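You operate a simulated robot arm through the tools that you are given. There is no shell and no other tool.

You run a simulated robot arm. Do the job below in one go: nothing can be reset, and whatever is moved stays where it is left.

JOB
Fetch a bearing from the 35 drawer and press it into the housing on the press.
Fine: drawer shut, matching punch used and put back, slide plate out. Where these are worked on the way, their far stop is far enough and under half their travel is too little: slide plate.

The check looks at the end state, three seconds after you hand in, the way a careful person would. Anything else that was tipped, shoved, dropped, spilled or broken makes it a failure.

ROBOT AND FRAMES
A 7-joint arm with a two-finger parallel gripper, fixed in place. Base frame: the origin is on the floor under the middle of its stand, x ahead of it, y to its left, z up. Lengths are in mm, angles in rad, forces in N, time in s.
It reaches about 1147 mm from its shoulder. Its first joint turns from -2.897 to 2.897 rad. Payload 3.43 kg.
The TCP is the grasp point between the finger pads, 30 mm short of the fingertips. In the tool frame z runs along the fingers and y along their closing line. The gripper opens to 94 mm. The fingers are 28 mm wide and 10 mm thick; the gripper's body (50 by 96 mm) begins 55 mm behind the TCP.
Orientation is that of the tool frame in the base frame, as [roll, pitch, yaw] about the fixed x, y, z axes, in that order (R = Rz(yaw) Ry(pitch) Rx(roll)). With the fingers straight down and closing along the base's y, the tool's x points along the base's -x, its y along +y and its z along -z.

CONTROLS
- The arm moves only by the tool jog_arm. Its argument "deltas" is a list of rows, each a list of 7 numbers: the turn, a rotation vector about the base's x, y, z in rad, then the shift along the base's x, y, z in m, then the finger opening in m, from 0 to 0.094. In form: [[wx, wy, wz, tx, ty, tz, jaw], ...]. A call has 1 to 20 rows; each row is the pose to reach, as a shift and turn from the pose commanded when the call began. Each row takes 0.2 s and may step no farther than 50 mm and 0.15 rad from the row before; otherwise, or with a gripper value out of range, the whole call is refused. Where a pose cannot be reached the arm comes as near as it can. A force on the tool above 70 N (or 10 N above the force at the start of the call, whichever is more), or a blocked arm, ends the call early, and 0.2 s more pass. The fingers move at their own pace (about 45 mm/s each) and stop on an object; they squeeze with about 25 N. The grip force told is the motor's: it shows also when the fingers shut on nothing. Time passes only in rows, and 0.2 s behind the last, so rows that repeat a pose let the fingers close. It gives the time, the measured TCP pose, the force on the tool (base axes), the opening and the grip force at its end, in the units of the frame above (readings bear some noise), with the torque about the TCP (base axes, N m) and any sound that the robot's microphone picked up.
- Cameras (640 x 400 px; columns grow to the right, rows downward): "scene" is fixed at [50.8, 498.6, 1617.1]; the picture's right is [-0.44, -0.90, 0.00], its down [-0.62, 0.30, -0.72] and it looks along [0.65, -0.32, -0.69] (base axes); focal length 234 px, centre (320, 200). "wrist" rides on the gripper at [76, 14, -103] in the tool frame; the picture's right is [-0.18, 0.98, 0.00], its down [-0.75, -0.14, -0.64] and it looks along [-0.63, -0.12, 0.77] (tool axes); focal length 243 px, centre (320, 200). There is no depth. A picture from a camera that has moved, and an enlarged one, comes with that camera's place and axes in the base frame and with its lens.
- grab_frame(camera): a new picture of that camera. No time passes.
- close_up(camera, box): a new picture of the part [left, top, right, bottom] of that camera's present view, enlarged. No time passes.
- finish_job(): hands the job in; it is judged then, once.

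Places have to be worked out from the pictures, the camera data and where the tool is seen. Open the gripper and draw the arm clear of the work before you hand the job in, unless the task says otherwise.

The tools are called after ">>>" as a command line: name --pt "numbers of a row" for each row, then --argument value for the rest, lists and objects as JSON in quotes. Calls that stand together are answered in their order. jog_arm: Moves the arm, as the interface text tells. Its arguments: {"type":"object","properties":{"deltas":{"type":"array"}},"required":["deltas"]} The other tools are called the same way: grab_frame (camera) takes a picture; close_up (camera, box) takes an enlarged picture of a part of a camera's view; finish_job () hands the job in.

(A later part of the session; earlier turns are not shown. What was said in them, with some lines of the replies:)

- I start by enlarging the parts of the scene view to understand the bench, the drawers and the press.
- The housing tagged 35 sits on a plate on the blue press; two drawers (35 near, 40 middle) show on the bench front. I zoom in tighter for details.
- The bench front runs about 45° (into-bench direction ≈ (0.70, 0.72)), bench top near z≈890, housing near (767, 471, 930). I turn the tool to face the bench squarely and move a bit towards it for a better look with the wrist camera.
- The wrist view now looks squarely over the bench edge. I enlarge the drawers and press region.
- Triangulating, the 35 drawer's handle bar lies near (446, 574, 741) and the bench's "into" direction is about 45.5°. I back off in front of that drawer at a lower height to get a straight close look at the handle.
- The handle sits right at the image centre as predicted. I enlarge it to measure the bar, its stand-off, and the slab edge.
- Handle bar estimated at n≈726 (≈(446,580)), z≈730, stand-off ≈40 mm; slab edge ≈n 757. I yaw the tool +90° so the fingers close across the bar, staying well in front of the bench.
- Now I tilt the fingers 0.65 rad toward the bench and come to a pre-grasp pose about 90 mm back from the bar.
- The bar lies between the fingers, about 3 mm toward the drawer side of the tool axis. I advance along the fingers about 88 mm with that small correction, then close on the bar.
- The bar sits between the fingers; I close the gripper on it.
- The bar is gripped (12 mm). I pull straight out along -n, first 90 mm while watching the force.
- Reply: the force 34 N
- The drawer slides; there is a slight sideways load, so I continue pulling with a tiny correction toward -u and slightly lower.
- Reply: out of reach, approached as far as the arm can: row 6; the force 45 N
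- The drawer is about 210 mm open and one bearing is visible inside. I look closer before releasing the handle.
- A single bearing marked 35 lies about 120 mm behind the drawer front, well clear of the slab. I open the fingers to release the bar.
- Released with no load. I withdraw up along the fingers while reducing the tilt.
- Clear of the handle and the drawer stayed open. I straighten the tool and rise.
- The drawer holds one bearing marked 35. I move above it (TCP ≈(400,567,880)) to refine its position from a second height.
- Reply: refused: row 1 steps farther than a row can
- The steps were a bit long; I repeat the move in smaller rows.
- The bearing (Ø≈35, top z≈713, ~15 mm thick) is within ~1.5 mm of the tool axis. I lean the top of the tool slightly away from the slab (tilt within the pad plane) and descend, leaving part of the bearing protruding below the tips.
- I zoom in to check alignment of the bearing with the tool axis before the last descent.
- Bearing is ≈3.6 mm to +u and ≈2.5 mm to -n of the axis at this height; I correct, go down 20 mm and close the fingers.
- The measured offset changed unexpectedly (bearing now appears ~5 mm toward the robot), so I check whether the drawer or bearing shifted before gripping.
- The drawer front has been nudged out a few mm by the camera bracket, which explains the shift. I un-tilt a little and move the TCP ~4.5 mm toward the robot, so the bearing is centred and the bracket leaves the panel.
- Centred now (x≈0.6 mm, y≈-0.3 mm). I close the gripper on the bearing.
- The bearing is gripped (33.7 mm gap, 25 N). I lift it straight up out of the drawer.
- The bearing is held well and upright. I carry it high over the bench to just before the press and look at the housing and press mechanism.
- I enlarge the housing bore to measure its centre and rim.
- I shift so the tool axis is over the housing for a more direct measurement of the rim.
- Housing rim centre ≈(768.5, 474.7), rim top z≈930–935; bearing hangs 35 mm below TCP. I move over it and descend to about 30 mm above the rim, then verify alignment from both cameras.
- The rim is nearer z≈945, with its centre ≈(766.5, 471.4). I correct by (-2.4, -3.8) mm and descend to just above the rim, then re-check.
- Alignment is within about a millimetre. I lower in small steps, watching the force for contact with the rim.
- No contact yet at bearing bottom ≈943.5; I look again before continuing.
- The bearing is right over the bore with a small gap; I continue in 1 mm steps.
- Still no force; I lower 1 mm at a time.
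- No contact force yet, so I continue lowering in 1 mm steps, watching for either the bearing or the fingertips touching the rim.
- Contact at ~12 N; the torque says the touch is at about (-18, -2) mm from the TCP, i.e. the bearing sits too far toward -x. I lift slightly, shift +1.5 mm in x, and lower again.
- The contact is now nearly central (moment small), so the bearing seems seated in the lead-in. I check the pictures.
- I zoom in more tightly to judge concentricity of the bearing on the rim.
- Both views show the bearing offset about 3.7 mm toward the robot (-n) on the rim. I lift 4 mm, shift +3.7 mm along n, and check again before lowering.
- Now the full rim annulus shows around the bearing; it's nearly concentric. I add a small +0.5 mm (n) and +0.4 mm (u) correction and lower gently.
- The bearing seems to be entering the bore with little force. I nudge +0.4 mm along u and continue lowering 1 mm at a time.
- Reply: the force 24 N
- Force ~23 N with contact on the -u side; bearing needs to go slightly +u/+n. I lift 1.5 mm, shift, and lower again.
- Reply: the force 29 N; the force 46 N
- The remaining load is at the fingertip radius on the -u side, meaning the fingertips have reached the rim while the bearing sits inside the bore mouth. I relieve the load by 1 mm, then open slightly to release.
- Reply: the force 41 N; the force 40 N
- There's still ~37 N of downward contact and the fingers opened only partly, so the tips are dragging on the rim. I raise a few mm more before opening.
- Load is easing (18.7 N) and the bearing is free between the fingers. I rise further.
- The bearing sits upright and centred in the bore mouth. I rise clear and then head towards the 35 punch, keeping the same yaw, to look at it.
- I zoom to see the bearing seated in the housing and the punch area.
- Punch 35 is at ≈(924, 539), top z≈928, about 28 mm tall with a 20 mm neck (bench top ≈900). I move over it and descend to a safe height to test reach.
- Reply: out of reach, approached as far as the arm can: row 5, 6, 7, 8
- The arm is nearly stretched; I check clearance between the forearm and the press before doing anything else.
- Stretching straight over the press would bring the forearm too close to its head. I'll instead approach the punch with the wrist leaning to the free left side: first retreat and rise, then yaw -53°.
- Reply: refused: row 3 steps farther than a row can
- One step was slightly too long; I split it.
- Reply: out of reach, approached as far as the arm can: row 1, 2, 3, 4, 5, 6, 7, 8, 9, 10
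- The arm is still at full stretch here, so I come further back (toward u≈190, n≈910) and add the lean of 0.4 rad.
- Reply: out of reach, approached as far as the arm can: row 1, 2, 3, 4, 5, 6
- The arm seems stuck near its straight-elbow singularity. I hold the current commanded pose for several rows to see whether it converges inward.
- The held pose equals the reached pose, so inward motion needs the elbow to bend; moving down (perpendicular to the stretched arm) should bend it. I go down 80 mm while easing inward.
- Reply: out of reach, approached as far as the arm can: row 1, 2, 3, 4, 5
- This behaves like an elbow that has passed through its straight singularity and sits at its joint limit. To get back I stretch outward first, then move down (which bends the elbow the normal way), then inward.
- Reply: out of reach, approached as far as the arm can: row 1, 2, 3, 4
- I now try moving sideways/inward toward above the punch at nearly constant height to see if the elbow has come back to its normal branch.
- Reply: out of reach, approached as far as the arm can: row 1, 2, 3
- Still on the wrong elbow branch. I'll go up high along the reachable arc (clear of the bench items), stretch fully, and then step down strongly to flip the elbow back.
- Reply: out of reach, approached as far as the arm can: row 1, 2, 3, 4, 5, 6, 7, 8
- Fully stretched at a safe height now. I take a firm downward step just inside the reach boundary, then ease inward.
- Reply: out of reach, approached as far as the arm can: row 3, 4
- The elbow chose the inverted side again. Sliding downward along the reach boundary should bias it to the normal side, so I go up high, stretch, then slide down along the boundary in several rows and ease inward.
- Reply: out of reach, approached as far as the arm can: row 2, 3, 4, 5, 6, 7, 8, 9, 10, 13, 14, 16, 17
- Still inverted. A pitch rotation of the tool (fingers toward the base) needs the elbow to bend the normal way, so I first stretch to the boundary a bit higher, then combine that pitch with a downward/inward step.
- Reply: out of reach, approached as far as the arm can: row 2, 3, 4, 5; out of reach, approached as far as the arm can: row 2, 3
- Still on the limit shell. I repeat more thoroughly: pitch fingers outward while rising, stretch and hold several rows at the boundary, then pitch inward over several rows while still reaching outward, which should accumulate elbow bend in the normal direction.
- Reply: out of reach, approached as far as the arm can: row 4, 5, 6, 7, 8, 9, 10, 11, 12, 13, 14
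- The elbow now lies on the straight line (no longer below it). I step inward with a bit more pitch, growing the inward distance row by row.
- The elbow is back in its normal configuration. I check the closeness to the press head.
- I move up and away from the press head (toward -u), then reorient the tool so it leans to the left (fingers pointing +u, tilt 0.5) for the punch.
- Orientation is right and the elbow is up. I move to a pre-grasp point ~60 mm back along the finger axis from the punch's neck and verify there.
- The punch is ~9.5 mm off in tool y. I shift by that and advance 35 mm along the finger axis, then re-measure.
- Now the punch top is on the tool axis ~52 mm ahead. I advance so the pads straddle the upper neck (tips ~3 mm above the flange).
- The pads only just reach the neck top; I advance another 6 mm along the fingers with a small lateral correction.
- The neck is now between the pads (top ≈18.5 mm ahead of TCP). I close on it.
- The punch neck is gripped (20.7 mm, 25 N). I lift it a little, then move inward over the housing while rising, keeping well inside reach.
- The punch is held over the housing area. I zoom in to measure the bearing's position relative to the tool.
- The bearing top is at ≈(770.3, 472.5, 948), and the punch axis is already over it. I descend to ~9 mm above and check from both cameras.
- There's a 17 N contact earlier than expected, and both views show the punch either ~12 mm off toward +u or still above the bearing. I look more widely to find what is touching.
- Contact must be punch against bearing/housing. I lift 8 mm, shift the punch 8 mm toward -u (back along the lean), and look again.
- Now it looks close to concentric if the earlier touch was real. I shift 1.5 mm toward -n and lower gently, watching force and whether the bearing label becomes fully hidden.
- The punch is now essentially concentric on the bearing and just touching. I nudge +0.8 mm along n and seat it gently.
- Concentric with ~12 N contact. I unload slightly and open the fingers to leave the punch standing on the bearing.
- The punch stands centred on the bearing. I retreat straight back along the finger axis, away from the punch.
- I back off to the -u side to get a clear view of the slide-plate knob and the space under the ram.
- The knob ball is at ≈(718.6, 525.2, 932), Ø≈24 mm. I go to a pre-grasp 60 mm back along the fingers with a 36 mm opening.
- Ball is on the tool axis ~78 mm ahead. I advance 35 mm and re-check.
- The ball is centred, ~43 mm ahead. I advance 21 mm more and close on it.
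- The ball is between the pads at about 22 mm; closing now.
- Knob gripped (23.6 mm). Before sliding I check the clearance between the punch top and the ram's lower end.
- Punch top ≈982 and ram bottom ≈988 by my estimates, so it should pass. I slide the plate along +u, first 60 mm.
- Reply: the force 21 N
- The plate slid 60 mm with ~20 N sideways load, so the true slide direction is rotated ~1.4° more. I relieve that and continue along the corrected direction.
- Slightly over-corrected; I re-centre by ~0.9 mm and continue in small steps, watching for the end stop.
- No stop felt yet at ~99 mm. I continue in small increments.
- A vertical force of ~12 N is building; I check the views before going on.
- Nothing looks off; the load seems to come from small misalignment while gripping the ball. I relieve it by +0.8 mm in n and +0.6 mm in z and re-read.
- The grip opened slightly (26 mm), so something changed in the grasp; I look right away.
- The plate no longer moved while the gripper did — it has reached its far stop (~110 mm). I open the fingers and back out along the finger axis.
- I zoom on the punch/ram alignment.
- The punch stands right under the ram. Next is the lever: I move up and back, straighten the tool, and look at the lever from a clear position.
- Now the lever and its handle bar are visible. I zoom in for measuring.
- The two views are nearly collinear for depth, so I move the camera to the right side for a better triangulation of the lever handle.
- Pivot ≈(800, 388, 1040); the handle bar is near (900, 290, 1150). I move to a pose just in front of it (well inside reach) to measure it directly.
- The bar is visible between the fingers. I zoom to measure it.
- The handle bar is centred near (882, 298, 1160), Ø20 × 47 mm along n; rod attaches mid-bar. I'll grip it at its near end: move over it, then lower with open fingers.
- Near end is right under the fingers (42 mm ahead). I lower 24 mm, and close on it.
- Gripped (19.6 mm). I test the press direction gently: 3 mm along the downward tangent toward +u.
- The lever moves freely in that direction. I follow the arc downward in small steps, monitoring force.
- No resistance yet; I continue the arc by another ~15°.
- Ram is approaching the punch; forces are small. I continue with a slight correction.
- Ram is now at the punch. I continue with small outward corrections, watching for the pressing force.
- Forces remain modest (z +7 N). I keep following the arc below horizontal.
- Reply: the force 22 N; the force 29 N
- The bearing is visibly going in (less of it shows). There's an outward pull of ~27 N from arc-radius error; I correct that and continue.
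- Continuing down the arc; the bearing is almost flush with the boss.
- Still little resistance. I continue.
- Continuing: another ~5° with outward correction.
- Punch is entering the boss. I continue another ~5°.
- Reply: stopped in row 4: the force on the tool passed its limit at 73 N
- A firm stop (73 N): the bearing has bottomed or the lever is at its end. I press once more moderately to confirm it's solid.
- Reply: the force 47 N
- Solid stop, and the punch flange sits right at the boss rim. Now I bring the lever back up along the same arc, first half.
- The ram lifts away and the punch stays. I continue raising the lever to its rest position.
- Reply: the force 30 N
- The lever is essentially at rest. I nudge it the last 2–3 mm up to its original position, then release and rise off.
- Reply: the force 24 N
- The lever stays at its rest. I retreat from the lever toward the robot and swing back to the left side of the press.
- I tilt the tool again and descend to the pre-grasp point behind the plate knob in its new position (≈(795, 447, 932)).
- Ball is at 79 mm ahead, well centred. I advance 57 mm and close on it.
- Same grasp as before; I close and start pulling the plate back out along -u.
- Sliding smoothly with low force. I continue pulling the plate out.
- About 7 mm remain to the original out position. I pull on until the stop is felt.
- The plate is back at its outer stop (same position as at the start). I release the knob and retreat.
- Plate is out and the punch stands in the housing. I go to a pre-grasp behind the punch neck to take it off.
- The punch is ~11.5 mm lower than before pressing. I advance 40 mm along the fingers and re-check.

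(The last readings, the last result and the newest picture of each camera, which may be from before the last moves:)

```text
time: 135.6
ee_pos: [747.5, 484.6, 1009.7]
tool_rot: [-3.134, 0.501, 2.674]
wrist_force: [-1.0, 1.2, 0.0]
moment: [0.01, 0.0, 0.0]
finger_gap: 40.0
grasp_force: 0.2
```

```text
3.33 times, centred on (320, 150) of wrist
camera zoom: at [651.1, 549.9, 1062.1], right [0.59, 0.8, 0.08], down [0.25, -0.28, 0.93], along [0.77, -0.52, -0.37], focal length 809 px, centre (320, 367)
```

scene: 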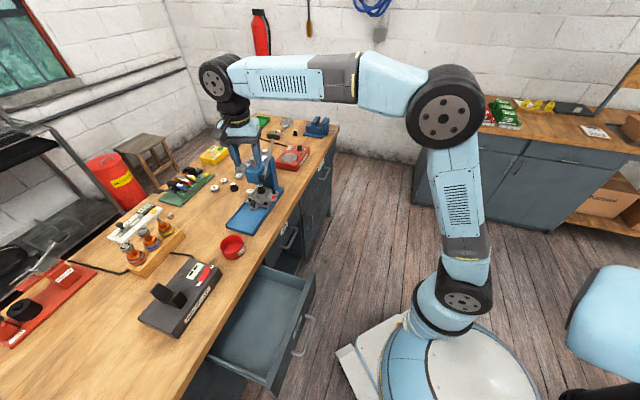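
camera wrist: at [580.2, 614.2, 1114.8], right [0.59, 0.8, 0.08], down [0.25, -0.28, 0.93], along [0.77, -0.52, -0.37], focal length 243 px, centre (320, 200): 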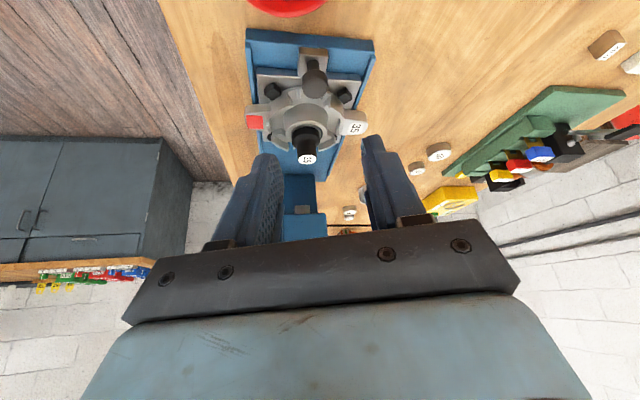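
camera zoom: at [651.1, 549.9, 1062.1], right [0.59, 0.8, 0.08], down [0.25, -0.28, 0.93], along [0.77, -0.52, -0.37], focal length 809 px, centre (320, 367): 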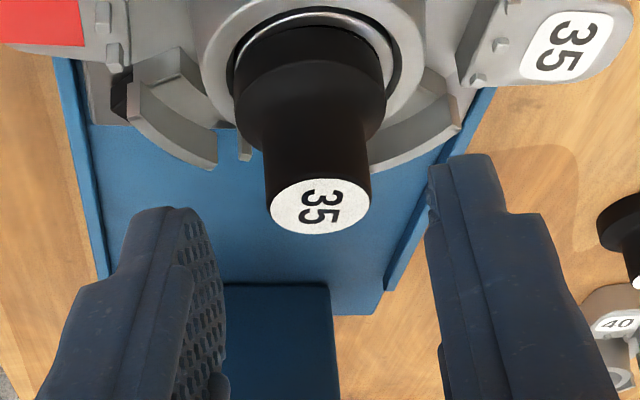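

Aligned; I advance the remaining 22 mm and close on the neck.

>>> jog_arm --pt "0 0 0 0.0048 -0.0029 -0.0098 0.04" --pt "0 0 0 0.0095 -0.0057 -0.0195 0.04" --pt "0 0 0 0.0095 -0.0057 -0.0195 0.04"

>>> close_up --camera "wrist" --box '[240, 90, 400, 210]'

```text
time: 136.4
ee_pos: [758.6, 478.9, 989.0]
tool_rot: [-3.136, 0.502, 2.676]
wrist_force: [-0.2, 0.5, -0.4]
moment: [-0.03, -0.01, -0.01]
finger_gap: 40.1
grasp_force: 0.0
```

```text
3.33 times, centred on (320, 150) of wrist
camera zoom: at [660.9, 544.4, 1042.3], right [0.59, 0.8, 0.08], down [0.25, -0.28, 0.93], along [0.77, -0.52, -0.37], focal length 809 px, centre (320, 367)
```

zoom: 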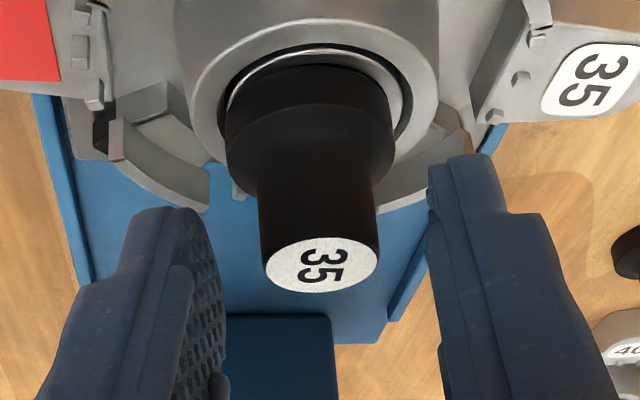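

Matches the original grasp. I close, lift the punch, and look at the pressed bearing.

>>> jog_arm --pt "0 0 0 0 0 0 0.025" --pt "0 0 0 0 0 0 0.015" --pt "0 0 0 0 0 0 0.015" --pt "0 0 0 0 0 0 0.015"

>>> jog_arm --pt "0 0 0 0 0 0.006 0.015" --pt "0 0 0 0 0 0.02 0.015" --pt "0 0 0 0 0 0.05 0.015" --pt "0 0 0 0 0 0.06 0.015"

>>> close_up --camera "wrist" --box '[240, 20, 400, 200]'

>>> close_up --camera "scene" --box '[225, 180, 275, 230]'

```text
time: 137.4
ee_pos: [757.4, 478.9, 988.1]
tool_rot: [-3.135, 0.501, 2.677]
wrist_force: [-0.1, -0.4, -0.7]
moment: [0.05, -0.02, 0.01]
finger_gap: 20.7
grasp_force: 24.9
```

```text
time: 138.4
ee_pos: [758.6, 478.3, 1049.7]
tool_rot: [-3.134, 0.5, 2.676]
wrist_force: [0.1, 0.4, -1.3]
moment: [0.0, 0.0, 0.01]
finger_gap: 20.5
grasp_force: 25.2
```

```text
2.22 times, centred on (320, 110) of wrist
camera zoom: at [661.3, 544.0, 1102.3], right [0.59, 0.8, 0.08], down [0.25, -0.28, 0.93], along [0.77, -0.52, -0.37], focal length 539 px, centre (320, 400)
```

zoom: 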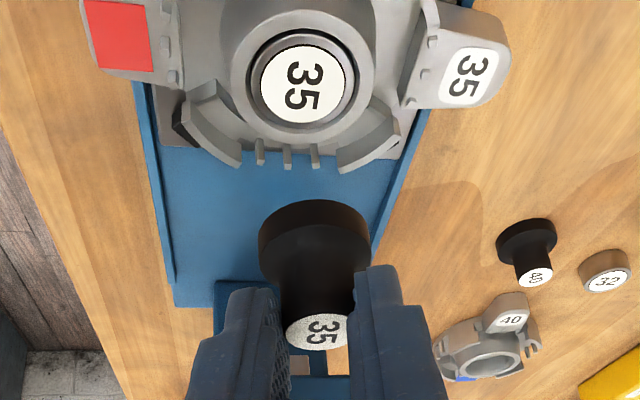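

```text
8.00 times, centred on (250, 205) of scene
camera zoom: at [50.8, 498.6, 1617.1], right [-0.44, -0.9, 0.0], down [-0.62, 0.3, -0.72], along [0.65, -0.32, -0.69], focal length 1875 px, centre (880, 160)
```

zoom: 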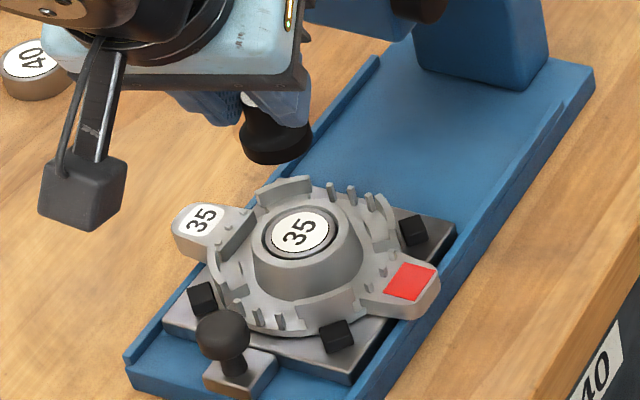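

The bearing is pressed flush in the housing. Now I carry the punch back to its original spot along the reverse path.

>>> jog_arm --pt "0 0 0 0.026 0.011 -0.013 0.015" --pt "0 0 0 0.056 0.025 -0.028 0.015" --pt "0 0 0 0.091 0.041 -0.043 0.015" --pt "0 0 0 0.126 0.058 -0.058 0.015" --pt "0 0 0 0.161 0.073 -0.073 0.015" --pt "0 0 0 0.1658 0.075 -0.095 0.015" --pt "0 0 0 0.1658 0.075 -0.1 0.015"

>>> close_up --camera "wrist" --box '[220, 60, 420, 220]'

>>> close_up --camera "scene" --box '[200, 160, 260, 210]'

```text
time: 140.0
ee_pos: [925.3, 552.5, 949.7]
tool_rot: [-3.134, 0.499, 2.675]
wrist_force: [0.3, 0.1, -0.9]
moment: [0.01, 0.01, 0.03]
finger_gap: 20.4
grasp_force: 25.1
```

```text
2.50 times, centred on (320, 140) of wrist
camera zoom: at [828.2, 618.4, 1002.6], right [0.59, 0.8, 0.08], down [0.25, -0.28, 0.93], along [0.77, -0.52, -0.37], focal length 606 px, centre (320, 350)
```

zoom: 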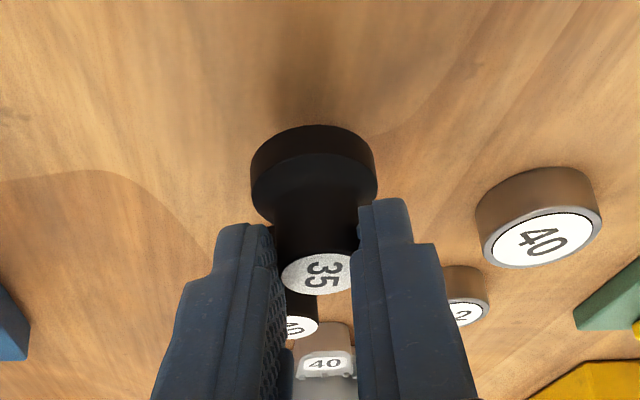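

```text
8.00 times, centred on (230, 185) of scene
camera zoom: at [50.8, 498.6, 1617.1], right [-0.44, -0.9, 0.0], down [-0.62, 0.3, -0.72], along [0.65, -0.32, -0.69], focal length 1875 px, centre (1040, 320)
```

zoom: 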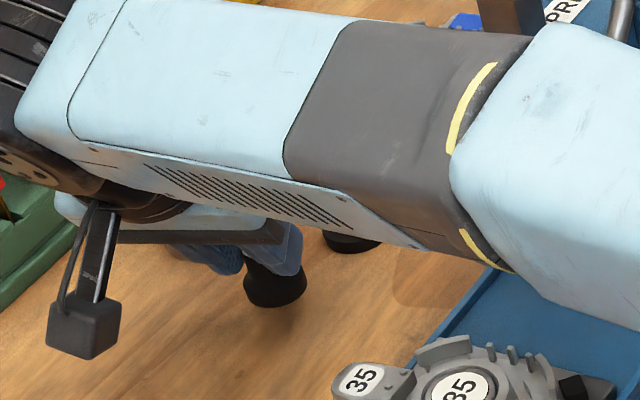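

I lower it to the bench, feeling for contact near the original height.

>>> jog_arm --pt "0 0 0 -0.0009 0.0007 -0.007 0.015" --pt "0 0 0 -0.0009 0.0007 -0.014 0.015" --pt "0 0 0 -0.0009 0.0007 -0.0155 0.015"

>>> jog_arm --pt "0 0 0 0 0 -0.001 0.015" --pt "0 0 0 0 0 -0.0015 0.015"

```text
time: 140.8
ee_pos: [923.4, 553.4, 932.8]
tool_rot: [-3.136, 0.5, 2.675]
wrist_force: [-0.2, -1.0, -1.5]
moment: [0.01, -0.01, 0.01]
finger_gap: 20.9
grasp_force: 25.5
```

```text
time: 141.4
ee_pos: [922.6, 553.4, 930.2]
tool_rot: [-3.134, 0.5, 2.676]
wrist_force: [-0.5, -0.7, -1.9]
moment: [0.04, 0.0, 0.0]
finger_gap: 20.6
grasp_force: 24.7
```

No contact yet; I continue in sub-millimetre steps.

>>> jog_arm --pt "0 0 0 0.0005 0 -0.0005 0.015" --pt "0 0 0 0.001 0 -0.001 0.015"

>>> jog_arm --pt "0 0 0 0 0 -0.0005 0.015" --pt "0 0 0 0 0 -0.001 0.015"

>>> close_up --camera "wrist" --box '[240, 90, 400, 210]'

```text
time: 142.0
ee_pos: [924.1, 554.0, 929.9]
tool_rot: [-3.134, 0.5, 2.676]
wrist_force: [-0.9, 0.3, 0.5]
moment: [0.0, 0.0, 0.02]
finger_gap: 20.5
grasp_force: 24.9
```

```text
time: 142.6
ee_pos: [923.6, 553.6, 931.1]
tool_rot: [-3.137, 0.501, 2.676]
wrist_force: [0.0, -0.9, 8.5]
moment: [-0.01, -0.15, 0.01]
finger_gap: 20.8
grasp_force: 24.8
```

```text
3.33 times, centred on (320, 150) of wrist
camera zoom: at [826.6, 619.3, 984.0], right [0.59, 0.8, 0.08], down [0.25, -0.28, 0.93], along [0.77, -0.52, -0.37], focal length 809 px, centre (320, 367)
```

zoom: 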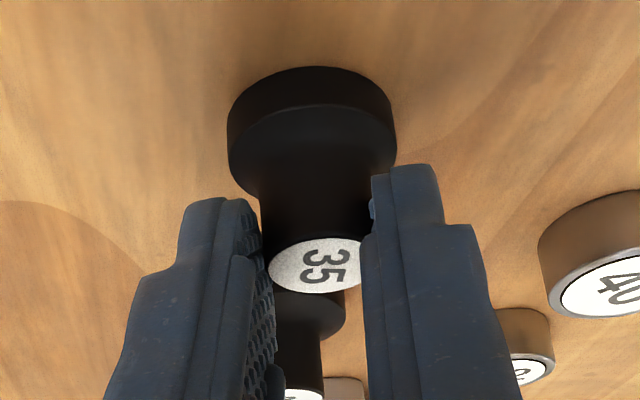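

Contact (8.5 N), and the view matches the original pick-up view. I unload slightly, open, and back out.

>>> jog_arm --pt "0 0 0 0 0 0.0006 0.015" --pt "0 0 0 0 0 0.0006 0.022" --pt "0 0 0 0 0 0.0006 0.03" --pt "0 0 0 0 0 0.0006 0.04" --pt "0 0 0 0 0 0.0006 0.04"

>>> jog_arm --pt "0 0 0 -0.0043 0.0022 0.0088 0.045" --pt "0 0 0 -0.0129 0.0065 0.0263 0.05" --pt "0 0 0 -0.0257 0.0129 0.0527 0.05"

>>> grab_frame --camera "wrist"

```text
time: 143.8
ee_pos: [924.3, 554.2, 929.1]
tool_rot: [-3.136, 0.501, 2.677]
wrist_force: [-0.2, -0.3, 0.2]
moment: [-0.01, -0.01, 0.01]
finger_gap: 40.0
grasp_force: 0.0
```

```text
time: 144.6
ee_pos: [897.4, 566.9, 982.1]
tool_rot: [-3.134, 0.499, 2.674]
wrist_force: [-0.2, 0.3, -0.8]
moment: [-0.02, -0.01, 0.03]
finger_gap: 50.1
grasp_force: 0.0
```

```text
taken
camera wrist: at [800.1, 632.0, 1036.4], right [0.59, 0.8, 0.08], down [0.25, -0.28, 0.93], along [0.77, -0.52, -0.37], focal length 243 px, centre (320, 200)
```

wrist: 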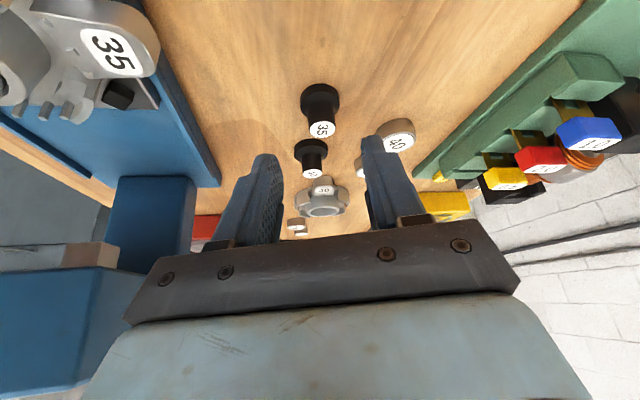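

The punch is back standing in its place. I retreat inward along the earlier path.

>>> jog_arm --pt "0 0 0 -0.035 -0.009 0.015 0.05" --pt "0 0 0 -0.07 -0.02 0.035 0.05" --pt "0 0 0 -0.105 -0.032 0.06 0.05" --pt "0 0 0 -0.135 -0.042 0.09 0.05" --pt "0 0 0 -0.16 -0.055 0.125 0.05" --pt "0 0 0 -0.19 -0.075 0.16 0.05" --pt "0 0 0 -0.22 -0.1 0.19 0.05"

>>> grab_frame --camera "scene"

>>> close_up --camera "scene" --box '[190, 130, 310, 240]'

```text
refused: row 6 steps farther than a row can; nothing moved
```

```text
taken
```

scene: 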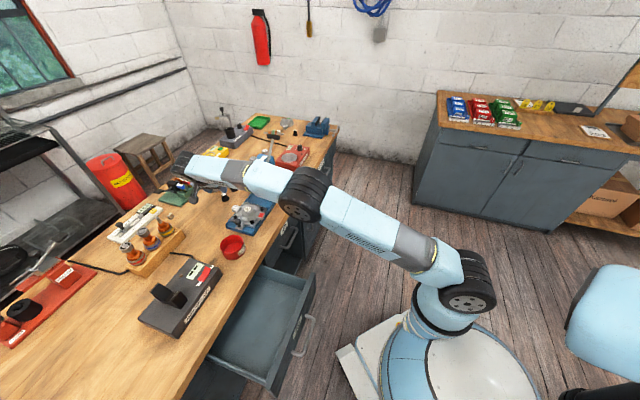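

```text
3.64 times, centred on (250, 185) of scene
camera zoom: at [50.8, 498.6, 1617.1], right [-0.44, -0.9, 0.0], down [-0.62, 0.3, -0.72], along [0.65, -0.32, -0.69], focal length 852 px, centre (574, 254)
```

zoom: 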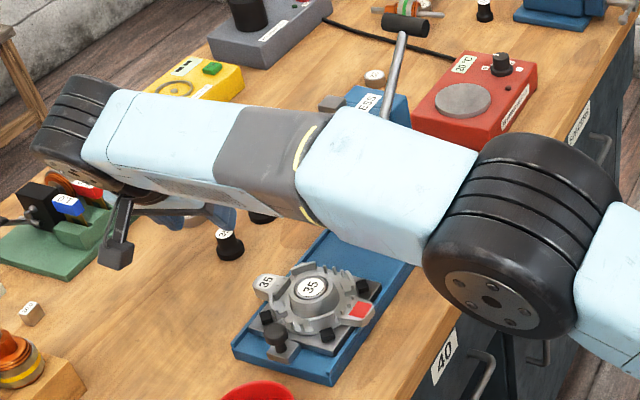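

One row step was too long; I redo the retreat with smaller steps.

>>> jog_arm --pt "0 0 0 -0.035 -0.009 0.015 0.05" --pt "0 0 0 -0.07 -0.02 0.035 0.05" --pt "0 0 0 -0.105 -0.032 0.06 0.05" --pt "0 0 0 -0.133 -0.042 0.09 0.05" --pt "0 0 0 -0.16 -0.055 0.122 0.05" --pt "0 0 0 -0.185 -0.073 0.152 0.05" --pt "0 0 0 -0.21 -0.093 0.182 0.05" --pt "0 0 0 -0.235 -0.115 0.21 0.05"

>>> jog_arm --pt "0.056 0.1115 0 -0.02 -0.01 0.015 0.05" --pt "0.112 0.223 0 -0.04 -0.02 0.03 0.05" --pt "0.168 0.3346 0 -0.06 -0.03 0.045 0.05" --pt "0.2236 0.4461 0 -0.08 -0.04 0.05 0.05"

>>> grab_frame --camera "scene"

>>> close_up --camera "scene" --box '[190, 130, 310, 240]'

```text
time: 146.4
ee_pos: [663.2, 453.0, 1192.9]
tool_rot: [-3.133, 0.499, 2.676]
wrist_force: [0.2, 0.8, -1.2]
moment: [-0.06, 0.0, -0.01]
finger_gap: 50.0
grasp_force: 0.1
```

```text
time: 147.4
ee_pos: [582.8, 412.9, 1242.8]
tool_rot: [-3.135, -0.002, 2.676]
wrist_force: [0.9, 0.7, -0.1]
moment: [-0.06, -0.01, 0.02]
finger_gap: 49.9
grasp_force: 0.1
```

```text
taken
```

scene: 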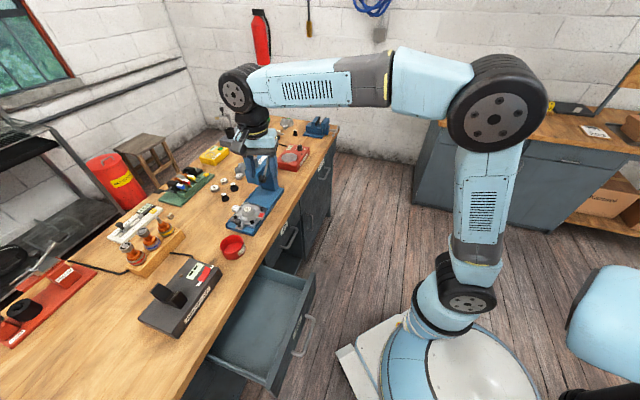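

```text
3.64 times, centred on (250, 185) of scene
camera zoom: at [50.8, 498.6, 1617.1], right [-0.44, -0.9, 0.0], down [-0.62, 0.3, -0.72], along [0.65, -0.32, -0.69], focal length 852 px, centre (574, 254)
```

zoom: 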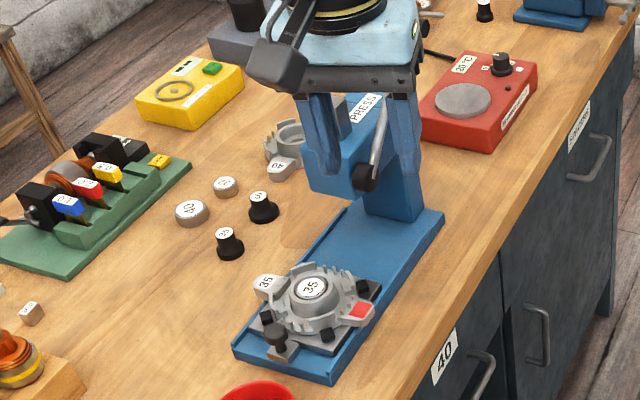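

Punch and plate look right. I compare the punch's position with the initial picture.

>>> close_up --camera "scene" --box '[200, 160, 260, 210]'

>>> close_up --camera "scene" --box '[220, 180, 290, 240]'

>>> close_up --camera "scene" --box '[200, 260, 330, 390]'

```text
8.00 times, centred on (230, 185) of scene
camera zoom: at [50.8, 498.6, 1617.1], right [-0.44, -0.9, 0.0], down [-0.62, 0.3, -0.72], along [0.65, -0.32, -0.69], focal length 1875 px, centre (1040, 320)
```

zoom: 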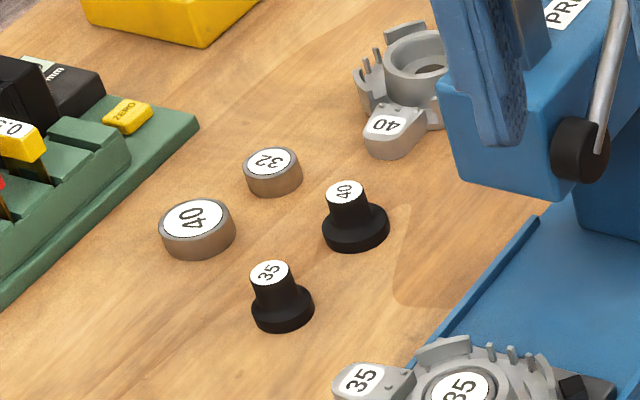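

```text
6.67 times, centred on (255, 210) of scene
camera zoom: at [50.8, 498.6, 1617.1], right [-0.44, -0.9, 0.0], down [-0.62, 0.3, -0.72], along [0.65, -0.32, -0.69], focal length 1563 px, centre (753, 133)
```

zoom: 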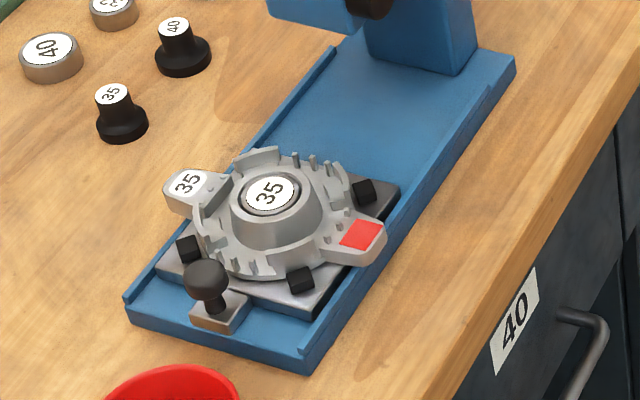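

```text
3.08 times, centred on (265, 325) of scene
camera zoom: at [50.8, 498.6, 1617.1], right [-0.44, -0.9, 0.0], down [-0.62, 0.3, -0.72], along [0.65, -0.32, -0.69], focal length 721 px, centre (489, -185)
```

zoom: 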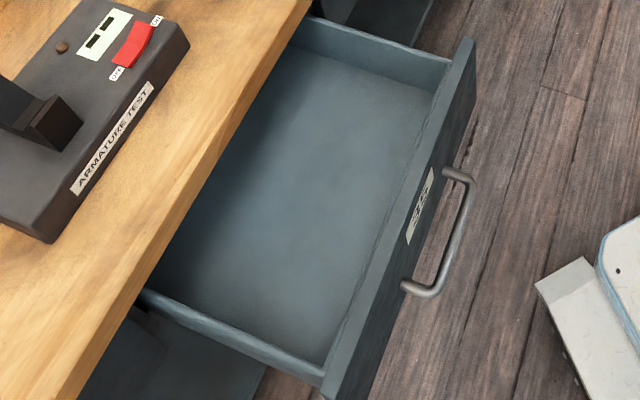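

Punch is within ~2 mm of its original spot and the plate is exactly as at the start. Last: close the drawer. I swing back in front of it with closed fingers, facing the bench.

>>> jog_arm --pt "0 0 0.14 -0.0344 -0.0009 -0.02 0.03" --pt "0 0 0.28 -0.0688 -0.0018 -0.045 0.01" --pt "0 0 0.42 -0.1032 -0.0027 -0.072 0.0" --pt "0 0 0.56 -0.1376 -0.0036 -0.1 0.0" --pt "0 0 0.7 -0.172 -0.0045 -0.128 0.0" --pt "0 0 0.84 -0.2064 -0.0053 -0.156 0.0" --pt "0 0 0.98 -0.2408 -0.0062 -0.184 0.0" --pt "0 0 1.12 -0.2752 -0.0071 -0.212 0.0" --pt "0 0 1.257 -0.31 -0.008 -0.24 0.0"

>>> grab_frame --camera "wrist"

>>> grab_frame --camera "scene"

```text
time: 149.4
ee_pos: [273.9, 403.9, 1002.0]
tool_rot: [-3.135, 0.001, -2.349]
wrist_force: [-0.1, 0.5, 0.4]
moment: [0.02, -0.01, 0.03]
finger_gap: 0.1
grasp_force: 25.4
```

```text
taken
camera wrist: at [209.6, 359.8, 1104.2], right [-0.57, 0.82, -0.01], down [0.63, 0.44, 0.64], along [0.53, 0.36, -0.76], focal length 243 px, centre (320, 200)
```

wrist: 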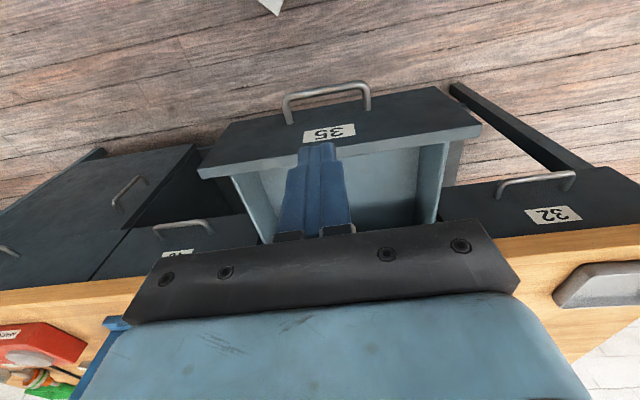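

```text
taken
```

scene: 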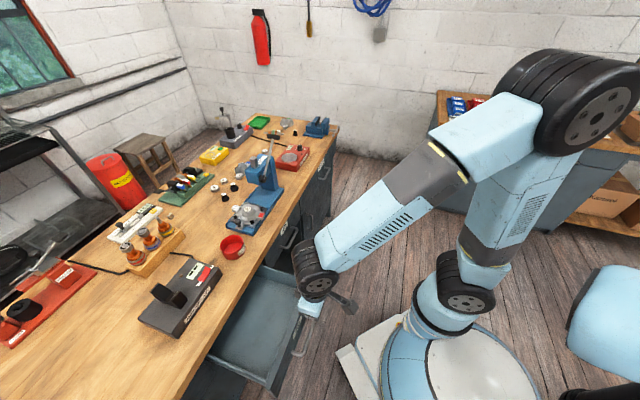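

The drawer front face is at n≈547 and the TCP at n≈480. I lower the closed fingers to just above handle height in front of the panel.

>>> jog_arm --pt "0 0 0 0 0 -0.045 0.0" --pt "0 0 0 0 0 -0.09 0.0" --pt "0 0 0 0 0 -0.135 0.0" --pt "0 0 0 0 0 -0.175 0.0" --pt "0 0 0 0 0 -0.192 0.0"

>>> grab_frame --camera "wrist"

>>> close_up --camera "scene" --box '[200, 240, 360, 390]'

```text
time: 150.6
ee_pos: [274.0, 404.6, 809.3]
tool_rot: [-3.134, 0.002, -2.351]
wrist_force: [0.2, 0.0, 0.1]
moment: [0.04, 0.03, -0.04]
finger_gap: 0.0
grasp_force: 25.3
```

```text
taken
camera wrist: at [207.8, 361.5, 912.1], right [-0.57, 0.82, -0.01], down [0.63, 0.44, 0.64], along [0.53, 0.36, -0.76], focal length 243 px, centre (320, 200)
```

wrist: 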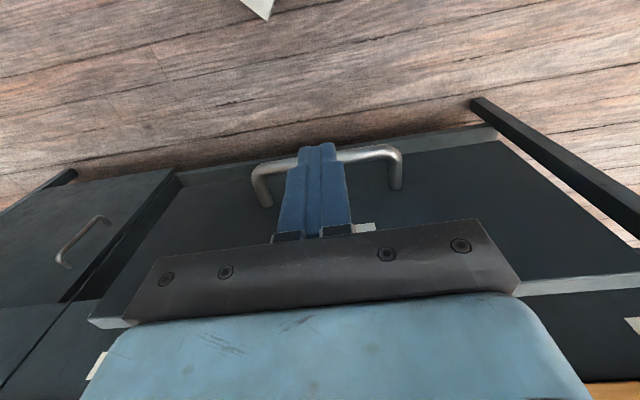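

```text
2.67 times, centred on (280, 315) of scene
camera zoom: at [50.8, 498.6, 1617.1], right [-0.44, -0.9, 0.0], down [-0.62, 0.3, -0.72], along [0.65, -0.32, -0.69], focal length 625 px, centre (427, -107)
```

zoom: 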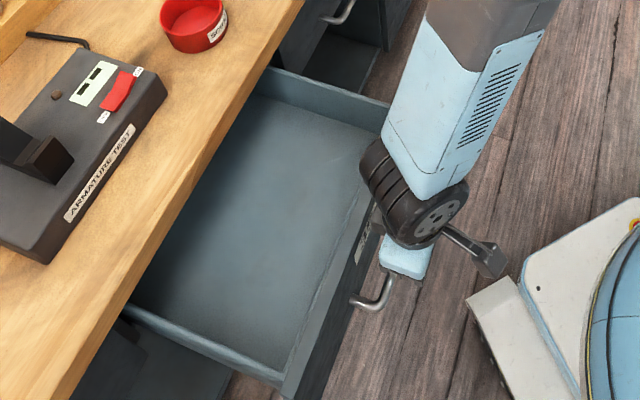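

Fingers are in front of the panel, above the handle. I push forward along +n.

>>> jog_arm --pt "0 0 0 0.0176 0.0178 0 0.0" --pt "0 0 0 0.0352 0.0355 0 0.0" --pt "0 0 0 0.0528 0.0533 0 0.0" --pt "0 0 0 0.0704 0.071 0 0.0" --pt "0 0 0 0.088 0.0888 0 0.0"

>>> close_up --camera "scene" --box '[200, 240, 360, 390]'

```text
time: 151.8
ee_pos: [362.3, 493.1, 811.9]
tool_rot: [-3.135, 0.001, -2.351]
wrist_force: [1.3, 0.3, -0.1]
moment: [-0.01, 0.01, 0.03]
finger_gap: 0.0
grasp_force: 25.2
```

```text
2.67 times, centred on (280, 315) of scene
camera zoom: at [50.8, 498.6, 1617.1], right [-0.44, -0.9, 0.0], down [-0.62, 0.3, -0.72], along [0.65, -0.32, -0.69], focal length 625 px, centre (427, -107)
```

zoom: 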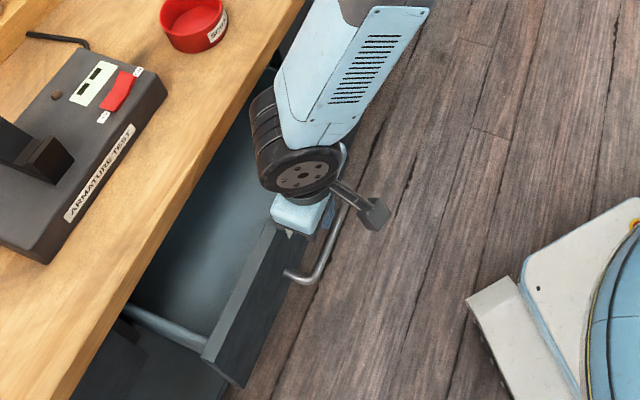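

The drawer is closing smoothly. I push another ~70 mm.

>>> jog_arm --pt "0 0 0 0.0176 0.0178 0 0.0" --pt "0 0 0 0.0352 0.0355 0 0.0" --pt "0 0 0 0.0493 0.0497 0 0.0"

>>> grab_frame --camera "wrist"

>>> close_up --camera "scene" --box '[200, 240, 360, 390]'

```text
time: 152.6
ee_pos: [410.8, 541.2, 810.6]
tool_rot: [-3.134, 0.001, -2.35]
wrist_force: [-0.2, 0.1, 0.3]
moment: [-0.03, -0.02, 0.04]
finger_gap: 0.1
grasp_force: 25.3
```

```text
taken
camera wrist: at [346.1, 498.5, 914.4], right [-0.57, 0.82, -0.01], down [0.63, 0.44, 0.64], along [0.53, 0.36, -0.76], focal length 243 px, centre (320, 200)
```

wrist: 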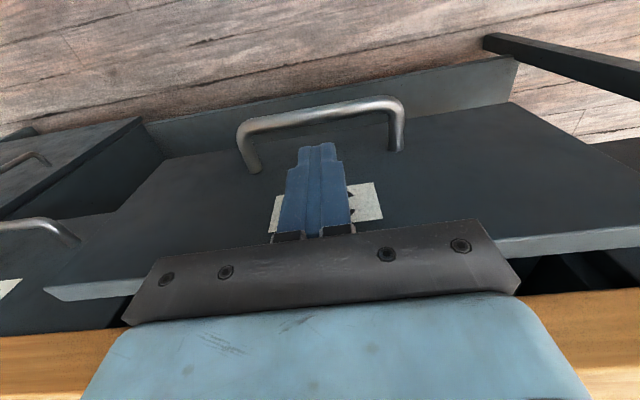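

```text
2.67 times, centred on (280, 315) of scene
camera zoom: at [50.8, 498.6, 1617.1], right [-0.44, -0.9, 0.0], down [-0.62, 0.3, -0.72], along [0.65, -0.32, -0.69], focal length 625 px, centre (427, -107)
```

zoom: 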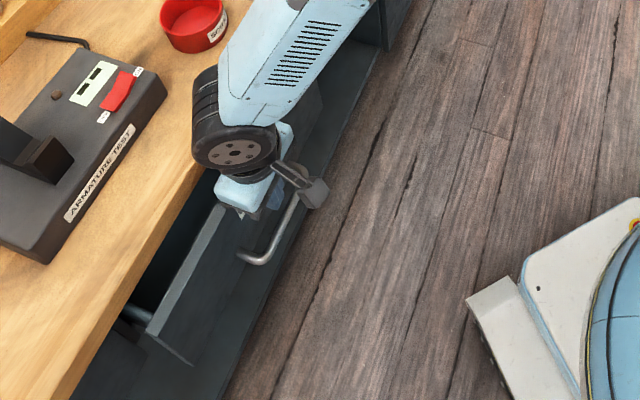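

About 78 mm remain. I back off slightly and lean the tool (tips forward) so the gripper clears the slab edge for the last stretch.

>>> jog_arm --pt "0.08 -0.079 0 -0.011 -0.011 0 0.0" --pt "0.16 -0.158 0 -0.021 -0.0213 0 0.0" --pt "0.24 -0.237 0 -0.025 -0.0253 0 0.0" --pt "0.3204 -0.316 0 -0.028 -0.0283 0 0.0"

>>> jog_arm --pt "0 0 0 0.0141 0.0142 0 0.0" --pt "0 0 0 0.0282 0.0284 0 0.0" --pt "0 0 0 0.0422 0.0426 0 0.0"

>>> grab_frame --camera "wrist"

>>> close_up --camera "scene" --box '[200, 240, 360, 390]'

```text
time: 153.6
ee_pos: [382.0, 512.2, 812.5]
tool_rot: [-3.136, 0.455, -2.352]
wrist_force: [1.3, -0.1, -0.6]
moment: [0.0, 0.03, 0.05]
finger_gap: 0.0
grasp_force: 25.3
```

```text
time: 154.4
ee_pos: [422.5, 556.5, 811.9]
tool_rot: [-3.133, 0.452, -2.35]
wrist_force: [0.3, -0.1, 1.1]
moment: [0.01, -0.02, -0.03]
finger_gap: 0.0
grasp_force: 24.6
```

```text
taken
camera wrist: at [333.4, 485.5, 870.4], right [-0.58, 0.81, 0.07], down [0.38, 0.19, 0.91], along [0.72, 0.55, -0.41], focal length 243 px, centre (320, 200)
```

wrist: 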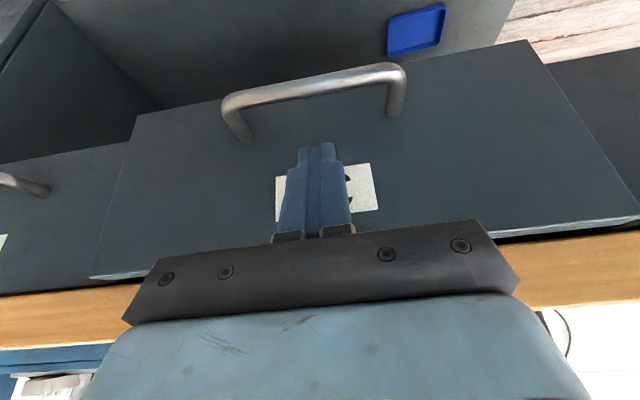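

```text
2.67 times, centred on (280, 315) of scene
camera zoom: at [50.8, 498.6, 1617.1], right [-0.44, -0.9, 0.0], down [-0.62, 0.3, -0.72], along [0.65, -0.32, -0.69], focal length 625 px, centre (427, -107)
```

zoom: 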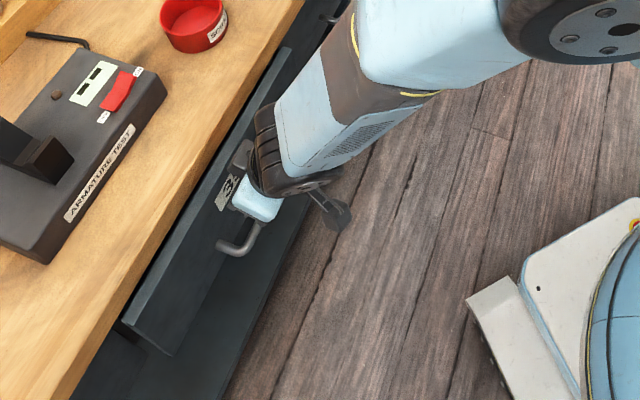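

Nearly shut; ~45 mm remain. I keep pushing, then slow down near the stop.

>>> jog_arm --pt "0 0 0 0.0106 0.0107 0 0.0" --pt "0 0 0 0.0211 0.0213 0 0.0" --pt "0 0 0 0.0264 0.0266 0 0.0"

>>> jog_arm --pt "0 0 0 0.0018 0.0018 0 0.0" --pt "0 0 0 0.0035 0.0036 0 0.0"

>>> grab_frame --camera "wrist"

>>> close_up --camera "scene" --box '[200, 240, 360, 390]'

```text
time: 155.2
ee_pos: [449.3, 583.7, 810.7]
tool_rot: [-3.134, 0.452, -2.351]
wrist_force: [0.5, 1.2, -0.2]
moment: [-0.01, -0.03, 0.02]
finger_gap: 0.0
grasp_force: 24.9
```

```text
time: 155.8
ee_pos: [453.8, 586.4, 811.2]
tool_rot: [-3.135, 0.452, -2.35]
wrist_force: [0.0, -0.2, -0.6]
moment: [0.02, 0.02, 0.02]
finger_gap: 0.1
grasp_force: 25.2
```

```text
taken
camera wrist: at [363.2, 516.6, 870.1], right [-0.58, 0.81, 0.07], down [0.38, 0.19, 0.91], along [0.72, 0.55, -0.41], focal length 243 px, centre (320, 200)
```

wrist: 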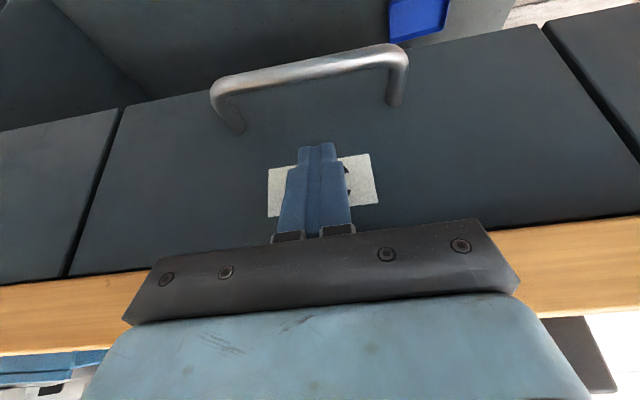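

```text
2.67 times, centred on (280, 315) of scene
camera zoom: at [50.8, 498.6, 1617.1], right [-0.44, -0.9, 0.0], down [-0.62, 0.3, -0.72], along [0.65, -0.32, -0.69], focal length 625 px, centre (427, -107)
```

zoom: 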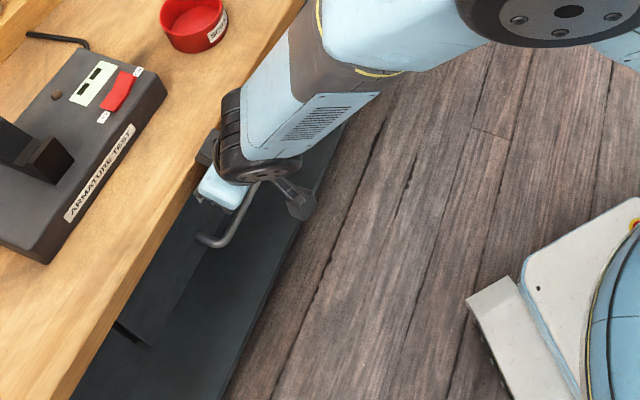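

Almost flush with its neighbours. I push the last few millimetres until the stop.

>>> jog_arm --pt "0 0 0 0.0014 0.0014 0 0.0" --pt "0 0 0 0.0028 0.0028 0 0.0"

>>> jog_arm --pt "0 0 0 0.0011 0.0011 0 0.0" --pt "0 0 0 0.0021 0.0021 0 0.0"

>>> jog_arm --pt "0 0 0 0.0011 0.0011 0 0.0" --pt "0 0 0 0.0021 0.0021 0 0.0"

```text
time: 156.4
ee_pos: [454.4, 587.9, 810.2]
tool_rot: [-3.133, 0.45, -2.349]
wrist_force: [-23.5, -27.6, 10.6]
moment: [-0.41, 0.23, -0.09]
finger_gap: 0.0
grasp_force: 25.4
```

```text
time: 157.0
ee_pos: [454.5, 587.6, 808.8]
tool_rot: [-3.132, 0.44, -2.351]
wrist_force: [-14.0, -13.4, 5.8]
moment: [-0.21, 0.15, -0.01]
finger_gap: 0.1
grasp_force: 24.7
stopped in row 2: the force on the tool passed its limit at 72 N (the readings are from after the stop); the commanded pose is now the measured one
```

```text
time: 157.6
ee_pos: [454.5, 586.8, 808.9]
tool_rot: [-3.132, 0.439, -2.348]
wrist_force: [-42.1, -43.0, 13.4]
moment: [-0.44, 0.87, -0.03]
finger_gap: 0.1
grasp_force: 24.6
```

The drawer is firmly at its closed stop. I back away from it and check.

>>> jog_arm --pt "0 0 0 -0.0141 -0.0142 0.0 0.0" --pt "0 0 0 -0.0352 -0.0355 0.01 0.01" --pt "0 0 0 -0.0563 -0.0568 0.04 0.03" --pt "0 0 0 -0.0774 -0.0781 0.07 0.05"

>>> grab_frame --camera "wrist"

>>> close_up --camera "scene" --box '[200, 240, 360, 390]'

```text
time: 158.6
ee_pos: [379.4, 513.1, 879.1]
tool_rot: [-3.133, 0.444, -2.35]
wrist_force: [0.9, 0.5, -0.1]
moment: [0.01, 0.0, 0.01]
finger_gap: 49.9
grasp_force: 0.0
```

```text
taken
camera wrist: at [289.9, 444.5, 938.1], right [-0.58, 0.81, 0.07], down [0.38, 0.19, 0.9], along [0.72, 0.55, -0.42], focal length 243 px, centre (320, 200)
```

wrist: 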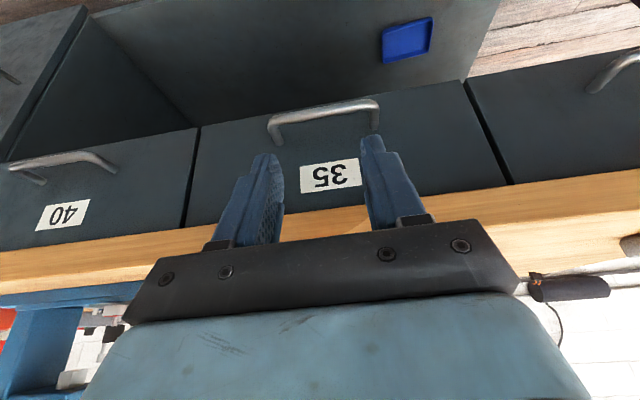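

```text
2.67 times, centred on (280, 315) of scene
camera zoom: at [50.8, 498.6, 1617.1], right [-0.44, -0.9, 0.0], down [-0.62, 0.3, -0.72], along [0.65, -0.32, -0.69], focal length 625 px, centre (427, -107)
```

zoom: 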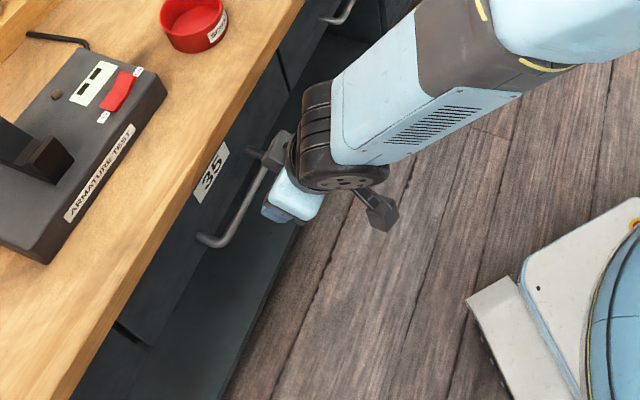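

The 35 drawer is flush with its neighbours. I straighten the tool and raise the arm clear of everything, then do a final check.

>>> jog_arm --pt "-0.079 0.078 0 -0.005 -0.012 0.04 0.06" --pt "-0.158 0.156 0 -0.005 -0.024 0.08 0.07" --pt "-0.237 0.234 0 -0.005 -0.036 0.12 0.08" --pt "-0.316 0.312 0 -0.0 -0.05 0.16 0.08" --pt "-0.316 0.312 0 0.0 -0.07 0.2 0.08" --pt "-0.316 0.312 0 0.0 -0.09 0.24 0.08" --pt "-0.316 0.312 0 0.0 -0.11 0.28 0.08" --pt "-0.316 0.312 0 0.0 -0.14 0.32 0.08" --pt "-0.316 0.312 0 0.0 -0.17 0.35 0.08"

>>> grab_frame --camera "scene"

>>> grab_frame --camera "wrist"

>>> close_up --camera "scene" --box '[190, 100, 350, 260]'

```text
time: 160.6
ee_pos: [379.8, 345.3, 1230.1]
tool_rot: [-3.134, -0.002, -2.35]
wrist_force: [-0.1, 0.3, -0.2]
moment: [-0.07, -0.01, 0.01]
finger_gap: 80.2
grasp_force: 0.0
```

```text
taken
```

scene: 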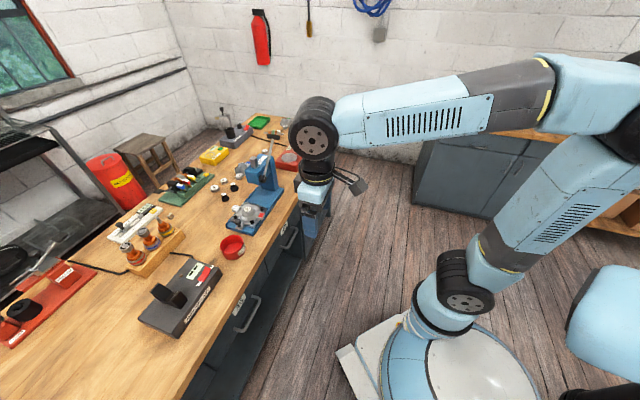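

```text
taken
camera wrist: at [315.4, 301.8, 1332.2], right [-0.57, 0.82, -0.01], down [0.63, 0.44, 0.64], along [0.53, 0.36, -0.77], focal length 243 px, centre (320, 200)
```

wrist: 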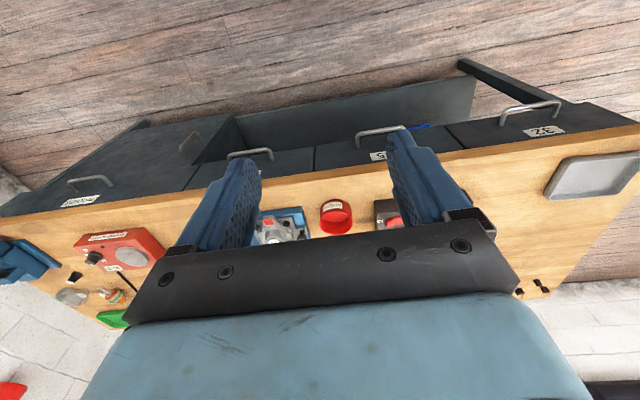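

```text
2.50 times, centred on (270, 180) of scene
camera zoom: at [50.8, 498.6, 1617.1], right [-0.44, -0.9, 0.0], down [-0.62, 0.3, -0.72], along [0.65, -0.32, -0.69], focal length 586 px, centre (445, 250)
```

zoom: 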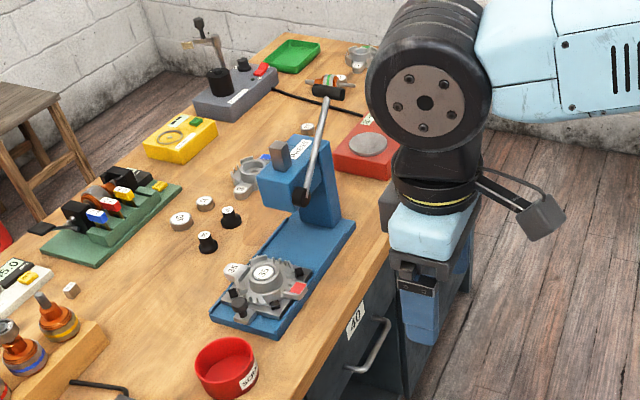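

I compare the lever, plate and drawer with the initial views once more.

>>> close_up --camera "scene" --box '[230, 125, 310, 215]'

>>> close_up --camera "scene" --box '[215, 270, 295, 350]'

>>> close_up --camera "scene" --box '[100, 130, 250, 270]'

```text
4.44 times, centred on (270, 170) of scene
camera zoom: at [50.8, 498.6, 1617.1], right [-0.44, -0.9, 0.0], down [-0.62, 0.3, -0.72], along [0.65, -0.32, -0.69], focal length 1042 px, centre (542, 333)
```

zoom: 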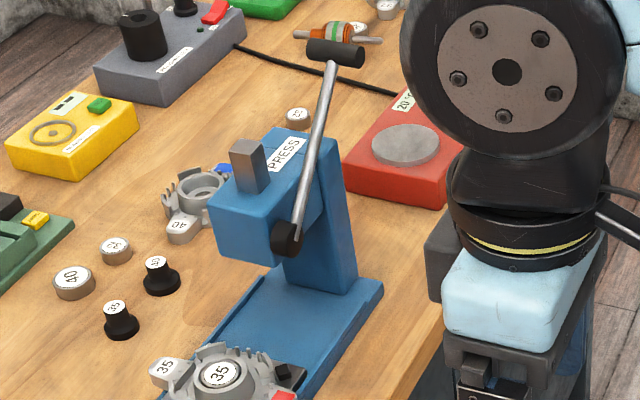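

```text
5.00 times, centred on (255, 310) of scene
camera zoom: at [50.8, 498.6, 1617.1], right [-0.44, -0.9, 0.0], down [-0.62, 0.3, -0.72], along [0.65, -0.32, -0.69], focal length 1172 px, centre (645, -350)
```

zoom: 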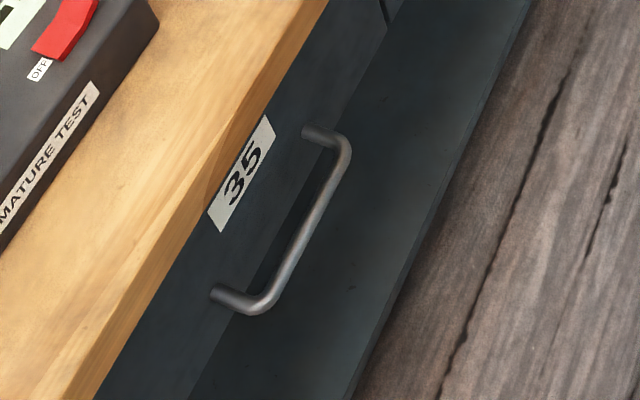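

```text
2.86 times, centred on (175, 200) of scene
camera zoom: at [50.8, 498.6, 1617.1], right [-0.44, -0.9, 0.0], down [-0.62, 0.3, -0.72], along [0.65, -0.32, -0.69], focal length 670 px, centre (734, 200)
```

zoom: 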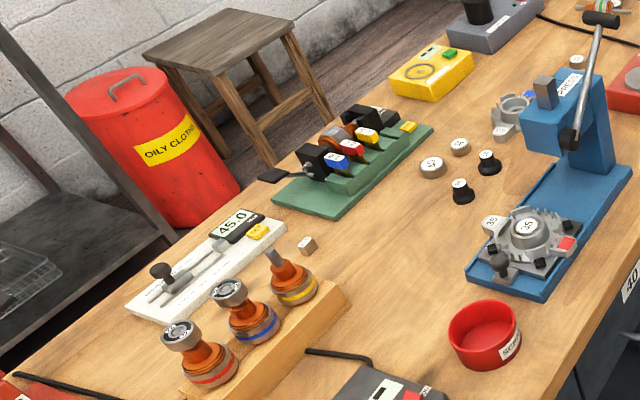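

The final pictures match the starting ones: the 35 drawer is shut, the lever is at rest and the slide plate is out. The 35 punch is back within about 2 mm of where it stood, the bearing is flush in the 35 housing, and nothing else has moved. The gripper is open and the arm is clear, so I hand in the job.

>>> finish_job

```text
The job is handed in.
```

I took a bearing from the 35 drawer and pressed it into the 35 housing, and it now sits flush. I've handed the job in; no result has come back yet.

Checked against the starting pictures:

- **Drawer:** the 35 drawer is shut, pushed firmly to its stop.
- **Punch:** I used the 35 punch and stood it back within about 2 mm of where it was.
- **Slide plate:** it went fully in for pressing and is now back at its outer stop.
- **Lever:** it is back up at rest.
- **Everything else:** I can see nothing else moved, tipped or dropped.

The gripper is open and the arm is clear of the bench.

On the way to the punch, the arm over-stretched and I needed many moves to bend its elbow back. It touched nothing while that happened.
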